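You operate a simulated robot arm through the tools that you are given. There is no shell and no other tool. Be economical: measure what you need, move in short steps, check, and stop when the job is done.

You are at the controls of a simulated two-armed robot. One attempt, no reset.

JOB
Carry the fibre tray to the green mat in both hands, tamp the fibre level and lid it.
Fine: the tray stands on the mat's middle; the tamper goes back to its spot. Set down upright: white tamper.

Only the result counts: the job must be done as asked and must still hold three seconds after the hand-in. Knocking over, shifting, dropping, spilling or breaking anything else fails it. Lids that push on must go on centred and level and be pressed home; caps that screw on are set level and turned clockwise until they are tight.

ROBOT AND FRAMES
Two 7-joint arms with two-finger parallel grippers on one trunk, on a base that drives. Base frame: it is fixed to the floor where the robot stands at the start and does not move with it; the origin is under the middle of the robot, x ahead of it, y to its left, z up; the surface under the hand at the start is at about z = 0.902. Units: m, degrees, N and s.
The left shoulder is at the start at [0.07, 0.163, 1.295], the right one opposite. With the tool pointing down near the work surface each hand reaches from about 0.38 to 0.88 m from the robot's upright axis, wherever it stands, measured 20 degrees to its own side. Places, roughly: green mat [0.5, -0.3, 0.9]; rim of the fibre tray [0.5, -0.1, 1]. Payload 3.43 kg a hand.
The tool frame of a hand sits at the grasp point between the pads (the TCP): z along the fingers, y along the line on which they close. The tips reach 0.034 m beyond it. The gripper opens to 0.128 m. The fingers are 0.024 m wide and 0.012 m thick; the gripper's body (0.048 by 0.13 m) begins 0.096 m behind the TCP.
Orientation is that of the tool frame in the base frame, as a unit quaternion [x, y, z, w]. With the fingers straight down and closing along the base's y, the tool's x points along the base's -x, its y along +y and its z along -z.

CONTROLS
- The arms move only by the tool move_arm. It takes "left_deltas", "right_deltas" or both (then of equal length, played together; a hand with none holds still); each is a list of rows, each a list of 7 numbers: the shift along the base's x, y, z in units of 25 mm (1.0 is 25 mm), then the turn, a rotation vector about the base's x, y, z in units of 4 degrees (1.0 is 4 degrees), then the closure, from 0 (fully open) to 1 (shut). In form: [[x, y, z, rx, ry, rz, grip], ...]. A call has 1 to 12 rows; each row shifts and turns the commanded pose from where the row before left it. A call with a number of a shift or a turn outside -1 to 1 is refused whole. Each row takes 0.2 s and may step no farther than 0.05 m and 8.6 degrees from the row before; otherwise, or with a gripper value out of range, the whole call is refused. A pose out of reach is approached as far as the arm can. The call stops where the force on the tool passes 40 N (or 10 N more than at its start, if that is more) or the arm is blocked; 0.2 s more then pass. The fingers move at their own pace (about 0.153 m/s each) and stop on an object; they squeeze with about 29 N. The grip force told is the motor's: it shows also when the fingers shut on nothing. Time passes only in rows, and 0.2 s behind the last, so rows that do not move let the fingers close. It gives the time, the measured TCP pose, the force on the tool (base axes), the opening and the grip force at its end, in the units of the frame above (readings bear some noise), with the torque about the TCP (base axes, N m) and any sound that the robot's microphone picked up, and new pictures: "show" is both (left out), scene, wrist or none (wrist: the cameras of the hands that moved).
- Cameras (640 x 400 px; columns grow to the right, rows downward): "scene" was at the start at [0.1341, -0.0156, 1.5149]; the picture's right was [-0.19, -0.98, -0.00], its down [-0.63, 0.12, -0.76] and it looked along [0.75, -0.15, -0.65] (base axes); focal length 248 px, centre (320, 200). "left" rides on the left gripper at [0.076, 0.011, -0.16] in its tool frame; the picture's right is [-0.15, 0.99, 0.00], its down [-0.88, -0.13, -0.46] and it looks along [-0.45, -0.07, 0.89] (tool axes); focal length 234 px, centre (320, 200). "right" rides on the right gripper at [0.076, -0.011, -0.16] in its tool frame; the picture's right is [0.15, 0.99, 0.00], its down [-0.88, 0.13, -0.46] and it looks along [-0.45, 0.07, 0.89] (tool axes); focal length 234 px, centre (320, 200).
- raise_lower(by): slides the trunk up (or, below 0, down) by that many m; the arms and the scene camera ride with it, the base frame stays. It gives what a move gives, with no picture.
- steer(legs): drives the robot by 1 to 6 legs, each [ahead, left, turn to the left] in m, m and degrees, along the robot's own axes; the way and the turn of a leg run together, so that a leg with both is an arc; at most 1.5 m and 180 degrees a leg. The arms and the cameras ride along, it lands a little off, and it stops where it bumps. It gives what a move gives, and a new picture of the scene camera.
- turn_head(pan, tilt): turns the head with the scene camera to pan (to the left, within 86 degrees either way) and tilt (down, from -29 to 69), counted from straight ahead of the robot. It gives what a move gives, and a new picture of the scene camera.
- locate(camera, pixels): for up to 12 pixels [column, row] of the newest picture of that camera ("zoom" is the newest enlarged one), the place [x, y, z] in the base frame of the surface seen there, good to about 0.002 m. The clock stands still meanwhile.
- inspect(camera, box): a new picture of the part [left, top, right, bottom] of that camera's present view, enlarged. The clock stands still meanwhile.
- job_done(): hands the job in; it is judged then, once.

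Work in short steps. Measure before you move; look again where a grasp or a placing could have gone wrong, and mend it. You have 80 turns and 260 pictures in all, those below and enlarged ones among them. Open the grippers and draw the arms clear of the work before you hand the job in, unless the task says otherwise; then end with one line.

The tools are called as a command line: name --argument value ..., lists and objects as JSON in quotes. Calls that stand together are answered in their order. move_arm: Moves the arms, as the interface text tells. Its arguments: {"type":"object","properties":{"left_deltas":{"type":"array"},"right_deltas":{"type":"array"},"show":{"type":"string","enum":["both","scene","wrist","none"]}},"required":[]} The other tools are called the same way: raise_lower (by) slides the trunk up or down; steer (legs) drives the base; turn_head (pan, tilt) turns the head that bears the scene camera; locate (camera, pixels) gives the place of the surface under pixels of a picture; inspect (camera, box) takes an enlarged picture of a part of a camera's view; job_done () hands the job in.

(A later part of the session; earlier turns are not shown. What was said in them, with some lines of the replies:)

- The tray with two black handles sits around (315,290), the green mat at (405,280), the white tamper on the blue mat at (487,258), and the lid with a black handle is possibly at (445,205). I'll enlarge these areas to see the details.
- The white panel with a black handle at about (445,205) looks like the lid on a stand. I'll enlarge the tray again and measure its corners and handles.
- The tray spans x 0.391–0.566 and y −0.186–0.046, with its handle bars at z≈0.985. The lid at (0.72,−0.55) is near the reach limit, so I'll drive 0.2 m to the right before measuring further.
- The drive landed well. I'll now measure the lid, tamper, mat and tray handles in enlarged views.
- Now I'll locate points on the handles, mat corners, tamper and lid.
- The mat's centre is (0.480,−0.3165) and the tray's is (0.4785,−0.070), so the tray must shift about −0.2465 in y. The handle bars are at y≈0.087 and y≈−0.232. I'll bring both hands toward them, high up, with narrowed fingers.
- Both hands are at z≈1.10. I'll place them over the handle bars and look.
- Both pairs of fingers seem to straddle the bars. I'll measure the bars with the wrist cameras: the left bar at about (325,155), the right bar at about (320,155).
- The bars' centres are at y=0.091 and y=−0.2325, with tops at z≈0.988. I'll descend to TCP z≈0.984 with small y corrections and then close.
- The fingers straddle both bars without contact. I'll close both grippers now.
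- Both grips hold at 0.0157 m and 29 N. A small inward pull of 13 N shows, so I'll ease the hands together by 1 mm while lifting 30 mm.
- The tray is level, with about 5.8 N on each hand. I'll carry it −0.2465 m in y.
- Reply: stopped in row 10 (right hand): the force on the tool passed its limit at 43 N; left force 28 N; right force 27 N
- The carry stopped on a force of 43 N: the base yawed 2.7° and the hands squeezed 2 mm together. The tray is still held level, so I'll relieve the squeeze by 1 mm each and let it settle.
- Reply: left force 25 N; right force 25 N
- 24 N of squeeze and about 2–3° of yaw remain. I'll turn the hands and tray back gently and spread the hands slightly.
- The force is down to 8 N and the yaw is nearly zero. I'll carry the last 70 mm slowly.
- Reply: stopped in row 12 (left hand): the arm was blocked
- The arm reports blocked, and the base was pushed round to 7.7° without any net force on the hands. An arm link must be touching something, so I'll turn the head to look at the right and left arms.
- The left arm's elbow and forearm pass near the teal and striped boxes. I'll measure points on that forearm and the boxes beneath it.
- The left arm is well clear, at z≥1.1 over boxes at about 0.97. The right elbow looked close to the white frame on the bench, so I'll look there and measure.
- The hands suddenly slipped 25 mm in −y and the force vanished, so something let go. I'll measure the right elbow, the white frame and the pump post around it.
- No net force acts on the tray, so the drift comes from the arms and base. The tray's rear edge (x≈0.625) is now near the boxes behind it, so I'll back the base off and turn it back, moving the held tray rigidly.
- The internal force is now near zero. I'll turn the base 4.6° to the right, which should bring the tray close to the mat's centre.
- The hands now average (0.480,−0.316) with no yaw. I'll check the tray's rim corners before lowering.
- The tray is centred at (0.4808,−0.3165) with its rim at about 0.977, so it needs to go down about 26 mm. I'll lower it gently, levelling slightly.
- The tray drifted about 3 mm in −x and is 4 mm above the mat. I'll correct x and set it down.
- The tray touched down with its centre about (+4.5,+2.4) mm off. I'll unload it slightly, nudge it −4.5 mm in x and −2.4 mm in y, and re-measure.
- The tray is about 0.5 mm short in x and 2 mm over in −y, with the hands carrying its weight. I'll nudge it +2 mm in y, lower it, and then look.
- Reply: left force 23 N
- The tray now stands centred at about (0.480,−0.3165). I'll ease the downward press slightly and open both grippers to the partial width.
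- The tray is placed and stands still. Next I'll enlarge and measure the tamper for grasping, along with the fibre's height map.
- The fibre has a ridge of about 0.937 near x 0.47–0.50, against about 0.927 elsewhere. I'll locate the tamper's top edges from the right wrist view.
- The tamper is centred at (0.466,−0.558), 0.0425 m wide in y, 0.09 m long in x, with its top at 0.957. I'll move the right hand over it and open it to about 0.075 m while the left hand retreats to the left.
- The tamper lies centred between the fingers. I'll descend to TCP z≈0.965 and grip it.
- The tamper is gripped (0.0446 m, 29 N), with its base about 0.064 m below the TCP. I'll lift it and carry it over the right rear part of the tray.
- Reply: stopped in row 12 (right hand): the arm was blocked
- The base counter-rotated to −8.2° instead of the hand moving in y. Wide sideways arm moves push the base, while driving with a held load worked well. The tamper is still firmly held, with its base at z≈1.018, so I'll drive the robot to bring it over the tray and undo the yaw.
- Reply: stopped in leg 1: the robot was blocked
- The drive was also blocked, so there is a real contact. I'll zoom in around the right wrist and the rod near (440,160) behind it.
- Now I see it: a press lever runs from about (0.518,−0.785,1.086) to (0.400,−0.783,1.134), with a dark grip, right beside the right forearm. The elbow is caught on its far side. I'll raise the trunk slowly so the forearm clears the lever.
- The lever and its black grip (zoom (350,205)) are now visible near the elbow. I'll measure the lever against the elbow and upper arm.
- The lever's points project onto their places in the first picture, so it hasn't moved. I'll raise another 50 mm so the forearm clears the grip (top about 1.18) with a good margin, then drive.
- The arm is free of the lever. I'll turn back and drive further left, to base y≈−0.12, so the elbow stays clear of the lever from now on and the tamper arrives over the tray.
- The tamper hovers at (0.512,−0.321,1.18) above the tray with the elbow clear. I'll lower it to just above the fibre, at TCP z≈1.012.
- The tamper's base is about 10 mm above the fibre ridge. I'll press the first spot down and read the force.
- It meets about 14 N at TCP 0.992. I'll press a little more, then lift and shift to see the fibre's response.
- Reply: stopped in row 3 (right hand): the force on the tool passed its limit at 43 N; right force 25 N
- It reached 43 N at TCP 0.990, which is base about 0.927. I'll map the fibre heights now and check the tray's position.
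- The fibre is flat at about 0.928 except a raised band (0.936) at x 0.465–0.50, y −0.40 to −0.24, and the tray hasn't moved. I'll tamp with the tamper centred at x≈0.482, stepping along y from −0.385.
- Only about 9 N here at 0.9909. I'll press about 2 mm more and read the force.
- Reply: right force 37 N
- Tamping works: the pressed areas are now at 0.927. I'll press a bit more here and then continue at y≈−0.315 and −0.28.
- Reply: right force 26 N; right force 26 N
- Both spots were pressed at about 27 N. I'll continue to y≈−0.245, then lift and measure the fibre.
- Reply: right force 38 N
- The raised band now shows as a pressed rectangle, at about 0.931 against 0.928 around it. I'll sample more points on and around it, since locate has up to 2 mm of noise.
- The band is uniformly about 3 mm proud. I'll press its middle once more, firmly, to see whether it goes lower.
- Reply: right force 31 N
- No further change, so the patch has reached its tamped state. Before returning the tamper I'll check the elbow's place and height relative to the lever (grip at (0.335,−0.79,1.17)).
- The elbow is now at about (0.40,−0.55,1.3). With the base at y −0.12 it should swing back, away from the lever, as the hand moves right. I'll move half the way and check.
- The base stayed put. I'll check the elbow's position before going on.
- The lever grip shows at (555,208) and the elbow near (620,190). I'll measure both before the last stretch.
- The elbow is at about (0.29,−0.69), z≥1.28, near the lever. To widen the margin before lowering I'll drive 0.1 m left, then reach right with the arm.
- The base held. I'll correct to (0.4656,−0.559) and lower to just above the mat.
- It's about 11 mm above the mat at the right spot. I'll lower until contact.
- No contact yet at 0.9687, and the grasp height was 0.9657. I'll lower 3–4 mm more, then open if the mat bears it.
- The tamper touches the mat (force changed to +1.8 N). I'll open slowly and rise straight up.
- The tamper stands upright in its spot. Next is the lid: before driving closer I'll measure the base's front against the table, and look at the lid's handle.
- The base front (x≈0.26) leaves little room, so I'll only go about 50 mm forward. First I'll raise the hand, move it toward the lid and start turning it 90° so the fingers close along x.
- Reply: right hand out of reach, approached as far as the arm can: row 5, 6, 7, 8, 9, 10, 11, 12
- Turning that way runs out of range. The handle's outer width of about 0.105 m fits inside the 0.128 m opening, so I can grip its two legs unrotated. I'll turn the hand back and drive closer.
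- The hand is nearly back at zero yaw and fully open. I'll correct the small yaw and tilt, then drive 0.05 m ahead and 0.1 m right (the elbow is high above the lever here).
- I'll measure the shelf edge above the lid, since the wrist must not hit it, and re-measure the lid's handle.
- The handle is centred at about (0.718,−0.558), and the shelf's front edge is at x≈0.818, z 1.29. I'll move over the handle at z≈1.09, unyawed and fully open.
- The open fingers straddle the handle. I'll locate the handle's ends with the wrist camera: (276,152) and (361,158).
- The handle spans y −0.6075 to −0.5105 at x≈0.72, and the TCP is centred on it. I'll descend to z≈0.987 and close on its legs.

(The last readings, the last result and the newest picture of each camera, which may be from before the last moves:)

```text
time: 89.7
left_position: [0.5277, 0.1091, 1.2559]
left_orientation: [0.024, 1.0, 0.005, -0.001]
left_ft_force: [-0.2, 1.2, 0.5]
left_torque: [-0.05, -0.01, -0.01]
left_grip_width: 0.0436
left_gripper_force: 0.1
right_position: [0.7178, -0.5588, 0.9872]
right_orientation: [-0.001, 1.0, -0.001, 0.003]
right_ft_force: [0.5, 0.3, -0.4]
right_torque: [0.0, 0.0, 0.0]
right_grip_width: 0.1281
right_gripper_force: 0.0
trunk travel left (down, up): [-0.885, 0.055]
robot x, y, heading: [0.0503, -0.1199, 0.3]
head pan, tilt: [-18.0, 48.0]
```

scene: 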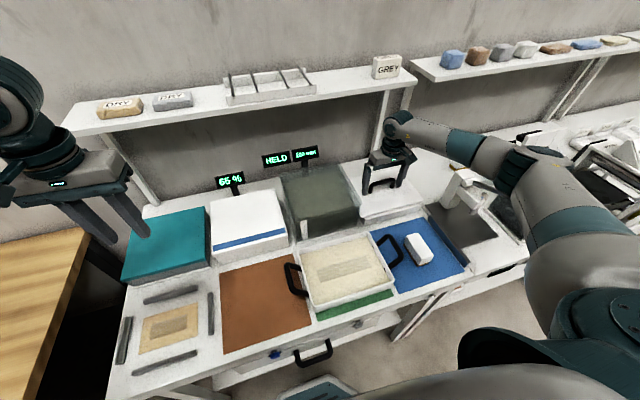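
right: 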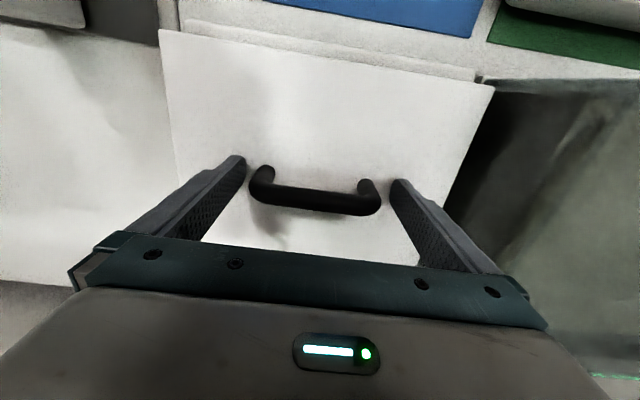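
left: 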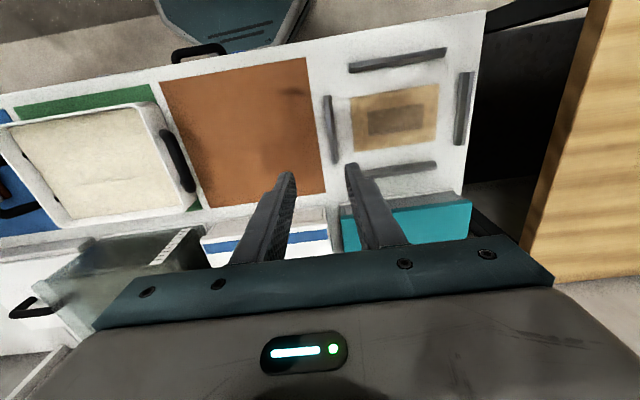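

The fingers stand on either side of the handle. I'll close onto it.

move_arm --right_deltas '[[0.06, 0, 0, 0, 0, 0, 0.1], [0, 0, 0, 0, 0, 0, 0.2], [0, 0, 0, 0, 0, 0, 0.3], [0, 0, 0, 0, 0, 0, 0.6], [0, 0, 0, 0, 0, 0, 1], [0, 0, 0, 0, 0, 0, 1]]' --show "wrist"

```text
time: 91.1
left_position: [0.5277, 0.1105, 1.2577]
left_orientation: [0.024, 1.0, 0.005, -0.001]
left_ft_force: [-0.9, 0.2, -0.6]
left_torque: [-0.02, 0.03, 0.0]
left_grip_width: 0.0433
left_gripper_force: 0.0
right_position: [0.7195, -0.5589, 0.987]
right_orientation: [0.0, 1.0, 0.0, 0.003]
right_ft_force: [-0.2, -1.0, 0.8]
right_torque: [-0.39, 0.11, 0.02]
right_grip_width: 0.1049
right_gripper_force: 29.3
trunk travel left (down, up): [-0.885, 0.055]
robot x, y, heading: [0.051, -0.1255, 0.2]
head pan, tilt: [-18.0, 48.0]
```

right: 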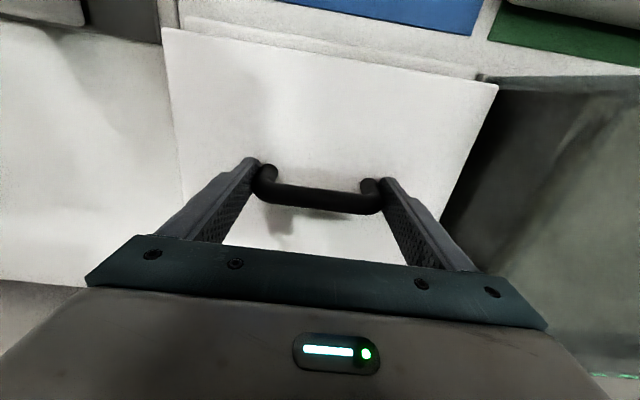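

The lid's handle is held (0.105 m, 29 N). I'll lift 25 mm and check that the lid comes up level.

move_arm --right_deltas '[[0, 0, 0.2, 0, 0, 0, 1], [0, 0, 0.3, 0, 0, 0, 1], [0, 0, 0.5, 0, 0, 0, 1], [0, 0, 0, 0, 0, 0, 1]]' --show "both"

inspect --camera "scene" --box '[345, 135, 435, 225]'

locate --camera "right" --pixels '[[175, 45], [320, 70], [480, 100], [190, 130], [330, 130], [450, 170], [320, 230]]'

```text
time: 92.1
left_position: [0.528, 0.1099, 1.2571]
left_orientation: [0.024, 1.0, 0.006, 0.0]
left_ft_force: [0.0, -0.5, -1.0]
left_torque: [0.02, -0.02, 0.03]
left_grip_width: 0.0434
left_gripper_force: 0.0
right_position: [0.7213, -0.5591, 1.011]
right_orientation: [0.0, 1.0, -0.001, 0.003]
right_ft_force: [0.4, -0.3, -3.5]
right_torque: [0.0, -0.03, 0.02]
right_grip_width: 0.1051
right_gripper_force: 29.3
trunk travel left (down, up): [-0.885, 0.055]
robot x, y, heading: [0.0507, -0.1182, 0.3]
head pan, tilt: [-18.0, 48.0]
```

scene: 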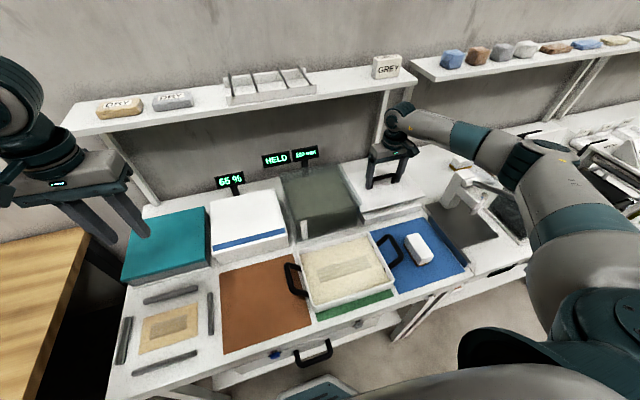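
right: 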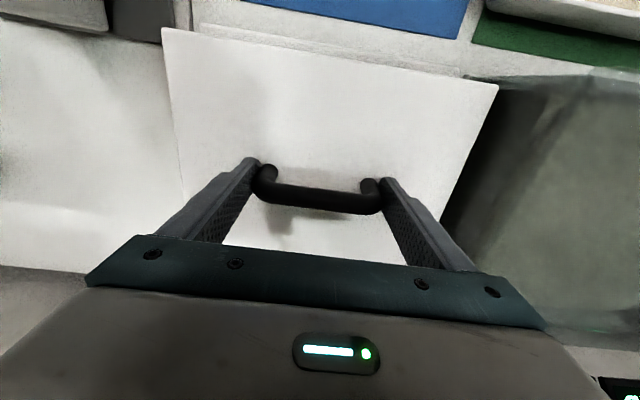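

```text
4.44 times, centred on (390, 180) of scene
```

zoom: 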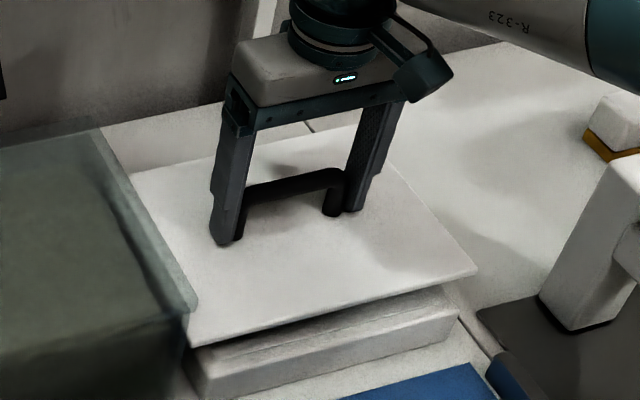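

```text
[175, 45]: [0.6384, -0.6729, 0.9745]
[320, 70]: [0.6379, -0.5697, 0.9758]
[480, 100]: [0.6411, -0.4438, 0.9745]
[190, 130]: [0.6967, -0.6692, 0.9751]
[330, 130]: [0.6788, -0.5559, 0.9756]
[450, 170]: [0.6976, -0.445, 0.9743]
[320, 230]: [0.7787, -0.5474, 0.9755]
```

The lid hangs perfectly level (0.975 at all points, 3.5 N). I'll raise it to TCP≈1.10, above the glass box top (1.01).

move_arm --right_deltas '[[0, 0, 0.4, 0, 0, 0, 1], [0, 0, 0.7, 0, 0, 0, 1], [0, 0, 0.8, 0, 0, 0, 1], [0, 0, 0.8, 0, 0, 0, 1], [0, 0, 0.6, 0, 0, 0, 1], [0, 0, 0.3, 0, 0, 0, 1], [-0.4, 0.3, 0, 0, 0, 0, 1], [-0.6, 0.5, 0, 0, 0, 0, 1], [-0.7, 0.6, 0, 0, 0, 0, 1], [-0.7, 0.6, 0, 0, 0, 0, 1], [-0.6, 0.5, 0, 0, 0, 0, 1], [-0.3, 0.3, 0, 0, 0, 0, 1]]' --show "scene"

```text
time: 94.7
left_position: [0.5265, 0.1104, 1.2575]
left_orientation: [0.024, 1.0, 0.006, 0.0]
left_ft_force: [-0.2, 0.0, 0.0]
left_torque: [-0.02, -0.02, -0.03]
left_grip_width: 0.0437
left_gripper_force: 0.1
right_position: [0.6384, -0.4895, 1.1025]
right_orientation: [0.001, 1.0, 0.0, 0.004]
right_ft_force: [0.1, 0.3, -2.3]
right_torque: [-0.01, 0.04, -0.03]
right_grip_width: 0.1046
right_gripper_force: 28.9
trunk travel left (down, up): [-0.885, 0.055]
robot x, y, heading: [0.0506, -0.1201, 0.2]
head pan, tilt: [-18.0, 48.0]
```

scene: 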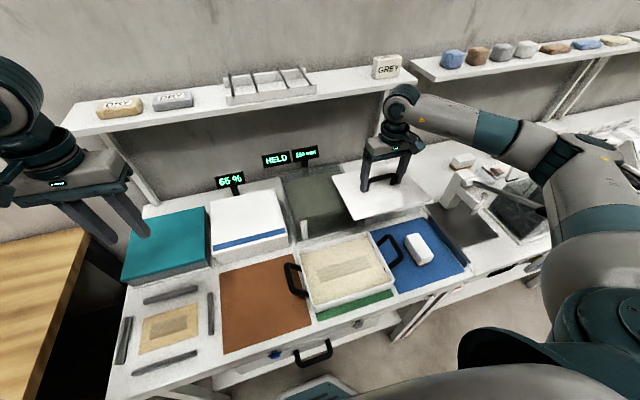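

The lid travels level and clear. I'll continue diagonally to above the tray's centre.

move_arm --right_deltas '[[-0.4, 0.4, 0, 0, 0, 0, 1], [-0.7, 0.75, 0, 0, 0, 0, 1], [-0.7, 0.8, 0, 0, 0, 0, 1], [-0.7, 0.8, 0, 0, 0, 0, 1], [-0.7, 0.8, 0, 0, 0, 0, 1], [-0.7, 0.8, 0, 0, 0, 0, 1], [-0.7, 0.8, 0, 0, 0, 0, 1], [-0.7, 0.7, 0, 0, 0, 0, 1], [-0.6, 0.6, 0, 0, 0, 0, 1], [-0.44, 0.47, 0, 0, 0, 0, 1], [0, 0, 0, 0, 0, 0, 1]]' --show "scene"

```text
time: 97.1
left_position: [0.5259, 0.1108, 1.2575]
left_orientation: [0.023, 1.0, 0.005, 0.0]
left_ft_force: [-0.1, -0.2, 1.0]
left_torque: [0.01, 0.01, 0.01]
left_grip_width: 0.0433
left_gripper_force: 0.1
right_position: [0.4789, -0.3158, 1.1027]
right_orientation: [0.0, 1.0, 0.0, 0.004]
right_ft_force: [-1.0, 0.2, -3.1]
right_torque: [-0.02, 0.02, 0.01]
right_grip_width: 0.1051
right_gripper_force: 29.1
trunk travel left (down, up): [-0.885, 0.055]
robot x, y, heading: [0.0485, -0.1213, 0.4]
head pan, tilt: [-18.0, 48.0]
```

scene: 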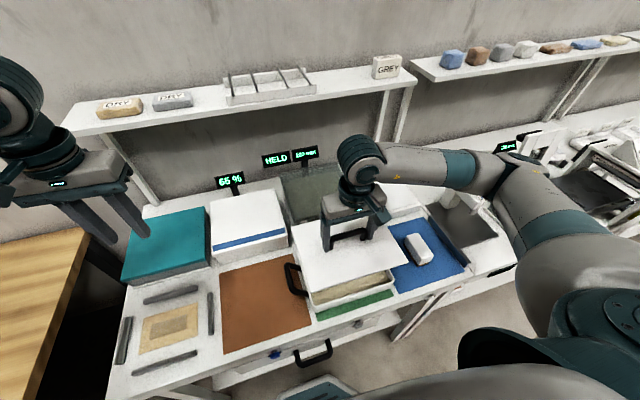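

The lid is above the tray. I'll lower it to about 15 mm above the rim and compare the edges.

move_arm --right_deltas '[[0.03, -0.03, -0.4, 0, 0, 0, 1], [0, 0, -0.8, 0, 0, 0, 1], [0, 0, -0.8, 0, 0, 0, 1], [0, 0, -0.8, 0, 0, 0, 1], [0, 0, -0.5, 0, 0, 0, 1], [0, 0, -0.3, 0, 0, 0, 1], [0, 0, 0, 0, 0, 0, 1]]' --show "none"

inspect --camera "scene" --box '[275, 205, 415, 325]'

inspect --camera "right" --box '[0, 0, 640, 400]'

```text
time: 98.7
left_position: [0.5266, 0.1095, 1.2564]
left_orientation: [0.024, 1.0, 0.006, -0.001]
left_ft_force: [0.8, 0.3, 0.3]
left_torque: [0.04, 0.02, -0.01]
left_grip_width: 0.0436
left_gripper_force: 0.2
right_position: [0.4803, -0.3169, 1.011]
right_orientation: [0.0, 1.0, 0.0, 0.003]
right_ft_force: [-0.3, 0.0, -3.1]
right_torque: [-0.01, 0.0, 0.01]
right_grip_width: 0.1049
right_gripper_force: 28.8
trunk travel left (down, up): [-0.885, 0.055]
robot x, y, heading: [0.0498, -0.1209, 0.3]
head pan, tilt: [-18.0, 48.0]
```

```text
3.33 times, centred on (345, 265) of scene
```

zoom: 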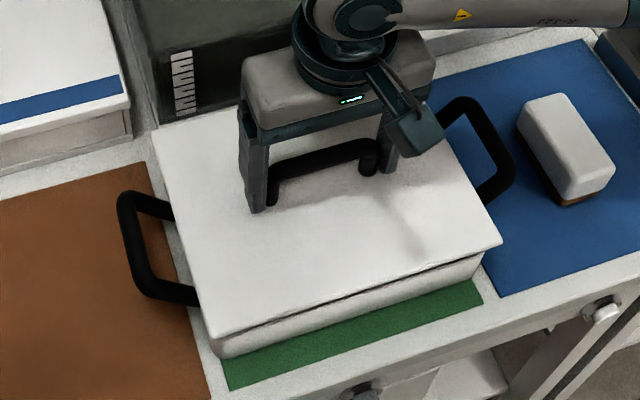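

```text
1.00 times, centred on (320, 200) of right (not enlarged: the box is as wide or as high as the picture)
```

zoom: 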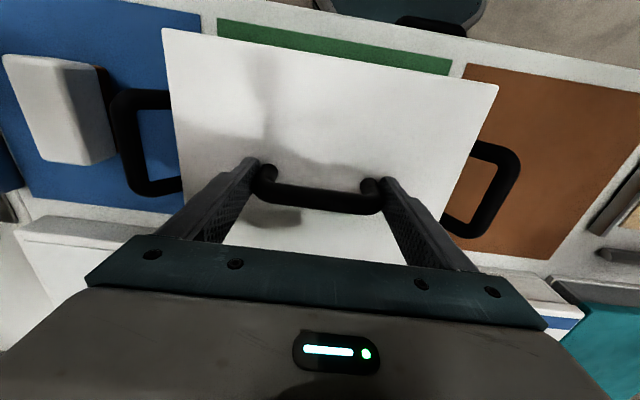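

I'll locate the lid's corners and the tray's front wall and right side in the scene picture.

locate --camera "scene" --pixels '[[295.5, 245], [313.5, 305.5], [398, 278], [340, 297.5], [370, 287.5], [350, 298], [330, 304], [380, 288], [304, 275], [385, 258]]'

locate --camera "right" --pixels '[[164, 31], [496, 86], [180, 150], [460, 190], [330, 60]]'

```text
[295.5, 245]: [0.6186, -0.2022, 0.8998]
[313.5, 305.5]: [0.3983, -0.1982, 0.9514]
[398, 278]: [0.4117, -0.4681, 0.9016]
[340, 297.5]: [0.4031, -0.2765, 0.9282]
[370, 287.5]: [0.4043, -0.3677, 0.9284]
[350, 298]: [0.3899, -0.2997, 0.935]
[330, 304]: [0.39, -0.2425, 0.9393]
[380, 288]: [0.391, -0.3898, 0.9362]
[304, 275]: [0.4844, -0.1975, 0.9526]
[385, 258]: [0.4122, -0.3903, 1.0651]
```

```text
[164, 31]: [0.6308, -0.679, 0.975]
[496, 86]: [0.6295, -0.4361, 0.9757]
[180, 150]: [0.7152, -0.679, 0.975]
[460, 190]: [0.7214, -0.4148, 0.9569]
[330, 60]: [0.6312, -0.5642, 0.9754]
```

Those used older pictures. The newest enlarged picture is the fresh right-wrist view, so I'll locate the lid's corners there and then take a fresh scene enlargement.

locate --camera "zoom" --pixels '[[164, 31], [496, 86], [180, 150], [455, 190], [330, 60], [172, 100], [480, 135]]'

inspect --camera "scene" --box '[275, 205, 415, 325]'

locate --camera "zoom" --pixels '[[155, 132], [215, 334], [498, 243], [350, 290], [300, 330], [450, 278], [440, 165], [180, 240], [350, 318]]'

```text
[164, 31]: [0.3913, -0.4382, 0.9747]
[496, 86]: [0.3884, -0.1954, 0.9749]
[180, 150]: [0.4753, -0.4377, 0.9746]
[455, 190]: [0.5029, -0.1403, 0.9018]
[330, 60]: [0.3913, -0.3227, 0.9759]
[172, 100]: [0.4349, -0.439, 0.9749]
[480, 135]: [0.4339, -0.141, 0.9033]
```

```text
3.33 times, centred on (345, 265) of scene
```

zoom: 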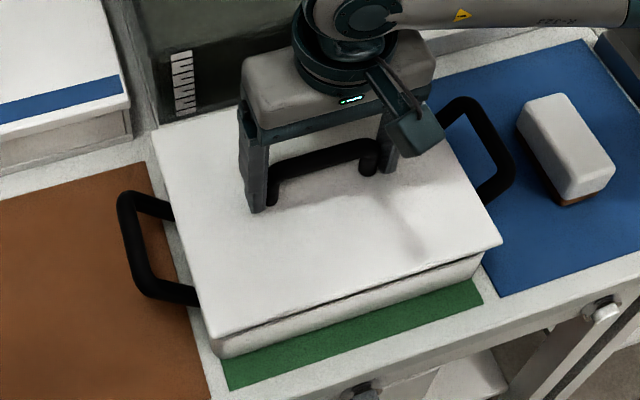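

```text
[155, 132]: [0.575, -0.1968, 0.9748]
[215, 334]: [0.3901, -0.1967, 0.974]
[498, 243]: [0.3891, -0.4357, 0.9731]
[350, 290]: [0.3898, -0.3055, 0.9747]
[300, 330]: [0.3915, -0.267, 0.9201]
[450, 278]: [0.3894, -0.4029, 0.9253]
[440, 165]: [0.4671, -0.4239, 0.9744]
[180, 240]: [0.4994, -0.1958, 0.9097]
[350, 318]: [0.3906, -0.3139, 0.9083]
```

The lid (x 0.3885–0.5715, y −0.439 to −0.1945) is centred on the tray to within 1 mm. I'll lower it slowly onto the rim.

move_arm --right_deltas '[[0, 0, -0.2, 0, 0, 0, 1], [0, 0, -0.2, 0, 0, 0, 1], [0, 0, -0.15, 0, 0, 0, 1], [0, 0, -0.1, 0, 0, 0, 1], [0, 0, 0, 0, 0, 0, 1]]' --show "none"

```text
time: 99.9
left_position: [0.5256, 0.1107, 1.2577]
left_orientation: [0.023, 1.0, 0.006, 0.0]
left_ft_force: [0.0, -0.2, -0.4]
left_torque: [0.04, 0.01, -0.01]
left_grip_width: 0.0436
left_gripper_force: 0.1
right_position: [0.4789, -0.3167, 0.9986]
right_orientation: [0.0, 1.0, -0.001, 0.004]
right_ft_force: [2.1, -3.2, 14.3]
right_torque: [-1.22, 0.11, 0.24]
right_grip_width: 0.105
right_gripper_force: 28.9
trunk travel left (down, up): [-0.885, 0.055]
robot x, y, heading: [0.0479, -0.1179, -0.1]
head pan, tilt: [-18.0, 48.0]
```

Contact: 17 N at TCP 0.9986 (lid top about 0.9625), with some torque about x. I'll look at the lid's levelness and the gap.

inspect --camera "scene" --box '[275, 205, 415, 325]'

locate --camera "zoom" --pixels '[[157, 137], [215, 334], [498, 247], [350, 290], [300, 335], [450, 285], [440, 170], [180, 200], [300, 150], [230, 325]]'

inspect --camera "scene" --box '[305, 265, 405, 325]'

```text
3.33 times, centred on (345, 265) of scene
```

zoom: 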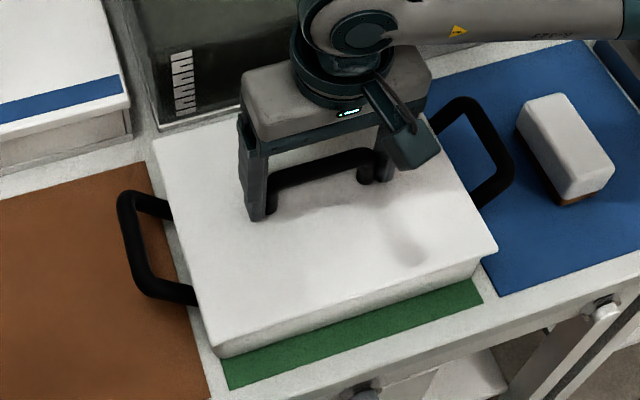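

```text
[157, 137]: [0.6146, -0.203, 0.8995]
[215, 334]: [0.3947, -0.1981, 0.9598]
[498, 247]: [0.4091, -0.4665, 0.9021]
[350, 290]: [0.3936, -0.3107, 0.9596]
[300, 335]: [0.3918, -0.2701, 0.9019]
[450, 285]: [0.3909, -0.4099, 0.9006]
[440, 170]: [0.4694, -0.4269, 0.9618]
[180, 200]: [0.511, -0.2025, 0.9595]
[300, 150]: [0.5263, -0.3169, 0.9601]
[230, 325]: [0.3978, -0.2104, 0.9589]
```

```text
6.40 times, centred on (355, 295) of scene
```

zoom: 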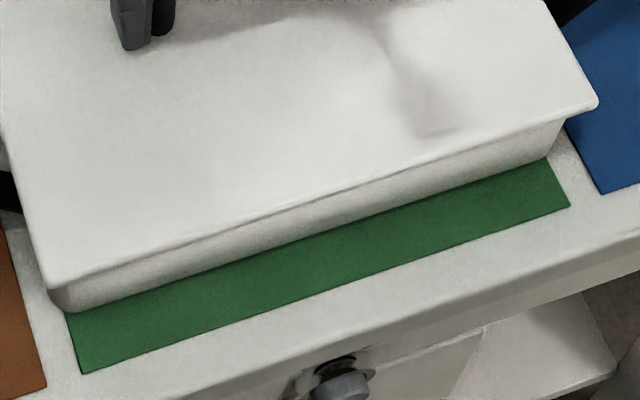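

The lid is on and nearly level (0.959–0.962). I'll release the handle and rise, then close the fingers for pressing.

move_arm --right_deltas '[[0, 0, 0.03, 0, 0, 0, 1], [0, 0, 0, 0, 0, 0, 0.1], [0, 0, 0, 0, 0, 0, 0], [0, 0, 0, 0, 0, 0, 0], [0, 0, 0.4, 0, 0, 0, 0], [0, 0, 0.8, 0, 0, 0, 0], [0, 0, 0.8, 0, 0, 0, 0], [0, 0, 0.6, 0, 0, 0, 0.5], [0, 0, 0, 0, 0, 0, 1], [0, 0, 0, 0, 0, 0, 1], [0, 0, 0, 0, 0, 0, 1]]' --show "both"

locate --camera "right" --pixels '[[200, 50], [450, 90], [190, 150], [300, 100], [400, 220], [318, 150]]'

```text
time: 102.3
left_position: [0.5272, 0.1103, 1.2568]
left_orientation: [0.023, 1.0, 0.006, -0.001]
left_ft_force: [-0.3, -0.2, 0.5]
left_torque: [-0.01, 0.02, -0.01]
left_grip_width: 0.0433
left_gripper_force: 0.1
right_position: [0.4798, -0.3179, 1.0619]
right_orientation: [0.0, 1.0, 0.0, 0.003]
right_ft_force: [0.0, -0.1, 0.3]
right_torque: [-0.02, -0.01, -0.01]
right_grip_width: 0.0
right_gripper_force: 29.1
trunk travel left (down, up): [-0.885, 0.055]
robot x, y, heading: [0.0574, -0.124, 0.2]
head pan, tilt: [-18.0, 48.0]
```

scene: 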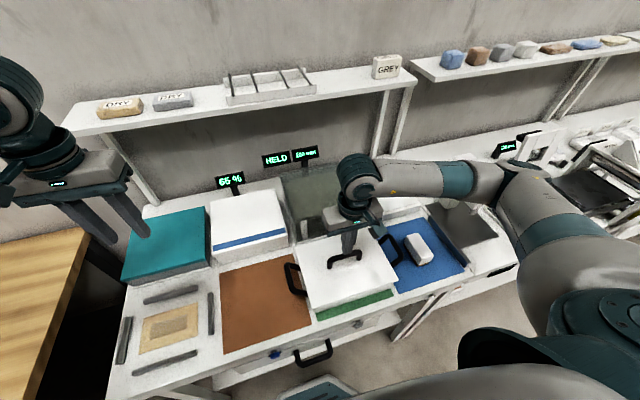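
right: 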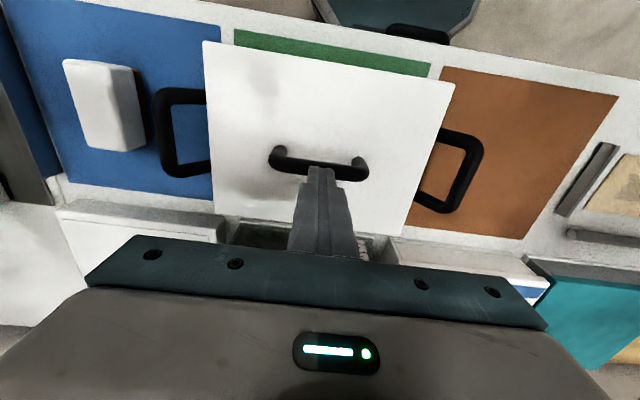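

```text
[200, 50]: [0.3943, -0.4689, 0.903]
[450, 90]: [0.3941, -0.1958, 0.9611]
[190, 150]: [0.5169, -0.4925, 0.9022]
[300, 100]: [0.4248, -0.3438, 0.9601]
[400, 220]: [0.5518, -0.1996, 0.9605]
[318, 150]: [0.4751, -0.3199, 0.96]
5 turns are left
```

Few turns are left, so I'll press the lid home through the handle's middle with the closed fingers, twice, and then measure its height.

move_arm --right_deltas '[[0, 0, -0.4, 0, 0, 0, 1], [0, 0, -0.3, 0, 0, 0, 1], [0, 0, -0.15, 0, 0, 0, 1], [0, 0, -0.1, 0, 0, 0, 1], [0, 0, -0.1, 0, 0, 0, 1], [0, 0, -0.1, 0, 0, 0, 1], [0, 0, -0.1, 0, 0, 0, 1], [0, 0, -0.1, 0, 0, 0, 1], [0, 0, -0.1, 0, 0, 0, 1], [0, 0, -0.1, 0, 0, 0, 1]]' --show "none"

move_arm --right_deltas '[[0, 0, -0.1, 0, 0, 0, 1], [0, 0, -0.1, 0, 0, 0, 1], [0, 0, -0.1, 0, 0, 0, 1], [0, 0, -0.1, 0, 0, 0, 1]]' --show "none"

inspect --camera "scene" --box '[275, 205, 415, 325]'

locate --camera "zoom" --pixels '[[180, 160], [215, 325], [480, 247], [350, 280], [300, 335], [440, 180], [190, 220], [420, 220], [250, 280], [300, 250]]'

```text
time: 103.5
left_position: [0.5244, 0.1103, 1.2588]
left_orientation: [0.025, 1.0, 0.005, 0.001]
left_ft_force: [0.9, -0.2, -0.4]
left_torque: [0.04, 0.01, -0.02]
left_grip_width: 0.0434
left_gripper_force: 0.1
right_position: [0.4809, -0.3167, 1.0417]
right_orientation: [-0.001, 1.0, 0.0, 0.009]
right_ft_force: [-9.7, -3.6, 23.7]
right_torque: [-0.15, 0.26, 0.04]
right_grip_width: 0.0
right_gripper_force: 28.9
trunk travel left (down, up): [-0.885, 0.055]
robot x, y, heading: [0.0461, -0.1215, -0.0]
head pan, tilt: [-18.0, 48.0]
stopped in row 5 (right hand): the force on the tool passed its limit at 45 N (the readings are from after the stop); the commanded pose is now the measured one
```

```text
time: 103.9
left_position: [0.5246, 0.1098, 1.2571]
left_orientation: [0.024, 1.0, 0.004, 0.0]
left_ft_force: [0.2, 0.0, -0.2]
left_torque: [-0.02, 0.02, -0.01]
left_grip_width: 0.0437
left_gripper_force: 0.0
right_position: [0.4816, -0.3182, 1.0408]
right_orientation: [0.0, 1.0, 0.002, 0.011]
right_ft_force: [-11.1, -1.5, 28.4]
right_torque: [-0.14, 0.29, -0.07]
right_grip_width: 0.0
right_gripper_force: 28.9
trunk travel left (down, up): [-0.885, 0.055]
robot x, y, heading: [0.0481, -0.1206, -0.1]
head pan, tilt: [-18.0, 48.0]
stopped in row 2 (right hand): the force on the tool passed its limit at 44 N (the readings are from after the stop); the commanded pose is now the measured one
```

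```text
3.33 times, centred on (345, 265) of scene
```

zoom: 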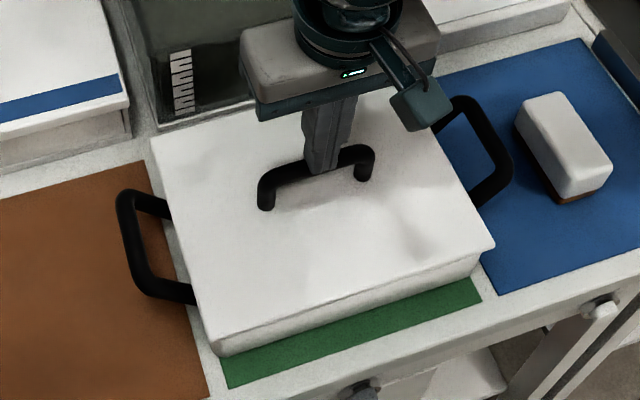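

```text
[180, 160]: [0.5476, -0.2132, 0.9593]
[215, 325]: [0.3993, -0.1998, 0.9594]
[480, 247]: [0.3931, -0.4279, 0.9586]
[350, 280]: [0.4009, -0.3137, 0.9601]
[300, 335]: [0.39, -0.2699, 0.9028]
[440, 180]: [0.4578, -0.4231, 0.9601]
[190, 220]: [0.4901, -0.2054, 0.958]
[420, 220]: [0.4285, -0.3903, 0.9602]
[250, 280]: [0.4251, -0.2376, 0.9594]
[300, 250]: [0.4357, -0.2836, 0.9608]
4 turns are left
```

The lid is level at about 0.9595 all over, seated on the rim (0.952 plus the plate) and pressed with 45 N. I'll lift clear, open the grippers and check once.

move_arm --right_deltas '[[0, 0, 0.4, 0, 0, 0, 1], [0, 0, 0.8, 0, 0, 0, 1], [0, 0, 1, 0, 0, 0, 1], [0, 0, 1, 0, 0, 0, 0.6], [0, 0, 1, 0, 0, 0, 0], [-0.4, 0, 1, 0, 0, 0, 0], [-0.6, 0, 0.5, 0, 0, 0, 0], [-0.4, 0, 0, 0, 0, 0, 0], [0, 0, 0, 0, 0, 0, 0]]' --left_deltas '[[0, 0, 0, 0, 0, 0, 0.5], [0, 0, 0, 0, 0, 0, 0], [0, 0, 0, 0, 0, 0, 0], [0, 0, 0, 0, 0, 0, 0], [0, 0, 0, 0, 0, 0, 0], [0, 0, 0, 0, 0, 0, 0], [0, 0, 0, 0, 0, 0, 0], [0, 0, 0, 0, 0, 0, 0], [0, 0, 0, 0, 0, 0, 0]]' --show "scene"

inspect --camera "scene" --box '[275, 205, 445, 325]'

locate --camera "zoom" --pixels '[[150, 150], [175, 320], [420, 250], [300, 280], [260, 140], [300, 210], [370, 200], [200, 250]]'

```text
time: 105.9
left_position: [0.5269, 0.1093, 1.2572]
left_orientation: [0.024, 1.0, 0.005, -0.001]
left_ft_force: [0.1, -0.3, -0.7]
left_torque: [0.01, 0.04, 0.0]
left_grip_width: 0.1282
left_gripper_force: 0.0
right_position: [0.4486, -0.3179, 1.1806]
right_orientation: [0.001, 1.0, 0.001, 0.01]
right_ft_force: [0.0, 0.3, 0.8]
right_torque: [0.0, 0.0, 0.01]
right_grip_width: 0.1279
right_gripper_force: 0.0
trunk travel left (down, up): [-0.885, 0.055]
robot x, y, heading: [0.0502, -0.1193, 0.0]
head pan, tilt: [-18.0, 48.0]
```

scene: 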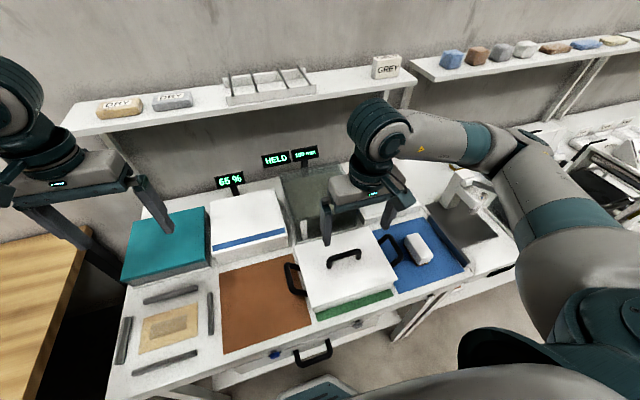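

```text
3.33 times, centred on (360, 265) of scene
```

zoom: 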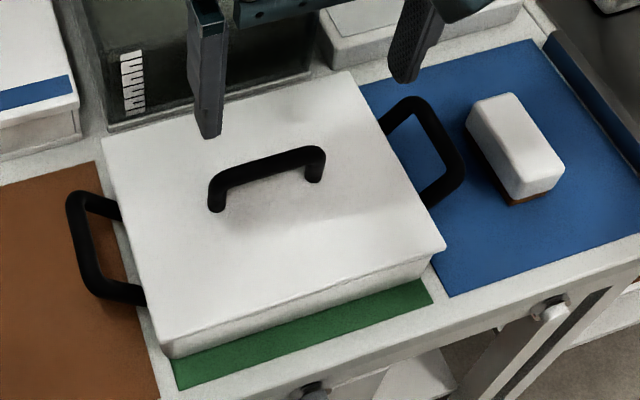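

```text
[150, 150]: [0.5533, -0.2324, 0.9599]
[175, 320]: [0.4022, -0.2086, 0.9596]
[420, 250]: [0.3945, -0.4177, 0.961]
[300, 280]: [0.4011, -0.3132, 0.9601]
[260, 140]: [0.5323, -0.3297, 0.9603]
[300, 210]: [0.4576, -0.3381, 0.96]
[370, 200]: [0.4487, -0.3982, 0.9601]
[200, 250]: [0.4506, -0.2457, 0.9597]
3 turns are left
```

The lid is level and seated, the tray is on the mat's middle, the tamper stands in its spot, and both hands are open and clear. I'm handing in.

job_done

```text
The job is handed in.
```

The fibre tray stands on the middle of the green mat, the fibre is tamped, the lid is on level and pressed with about 45 N, and the white tamper is back upright on its spot. The tamped band still measured about 3 mm above the fibre around it after a repeat press. The right arm also got caught against the press lever's grip during the carry; the lever did not appear to have moved afterwards.
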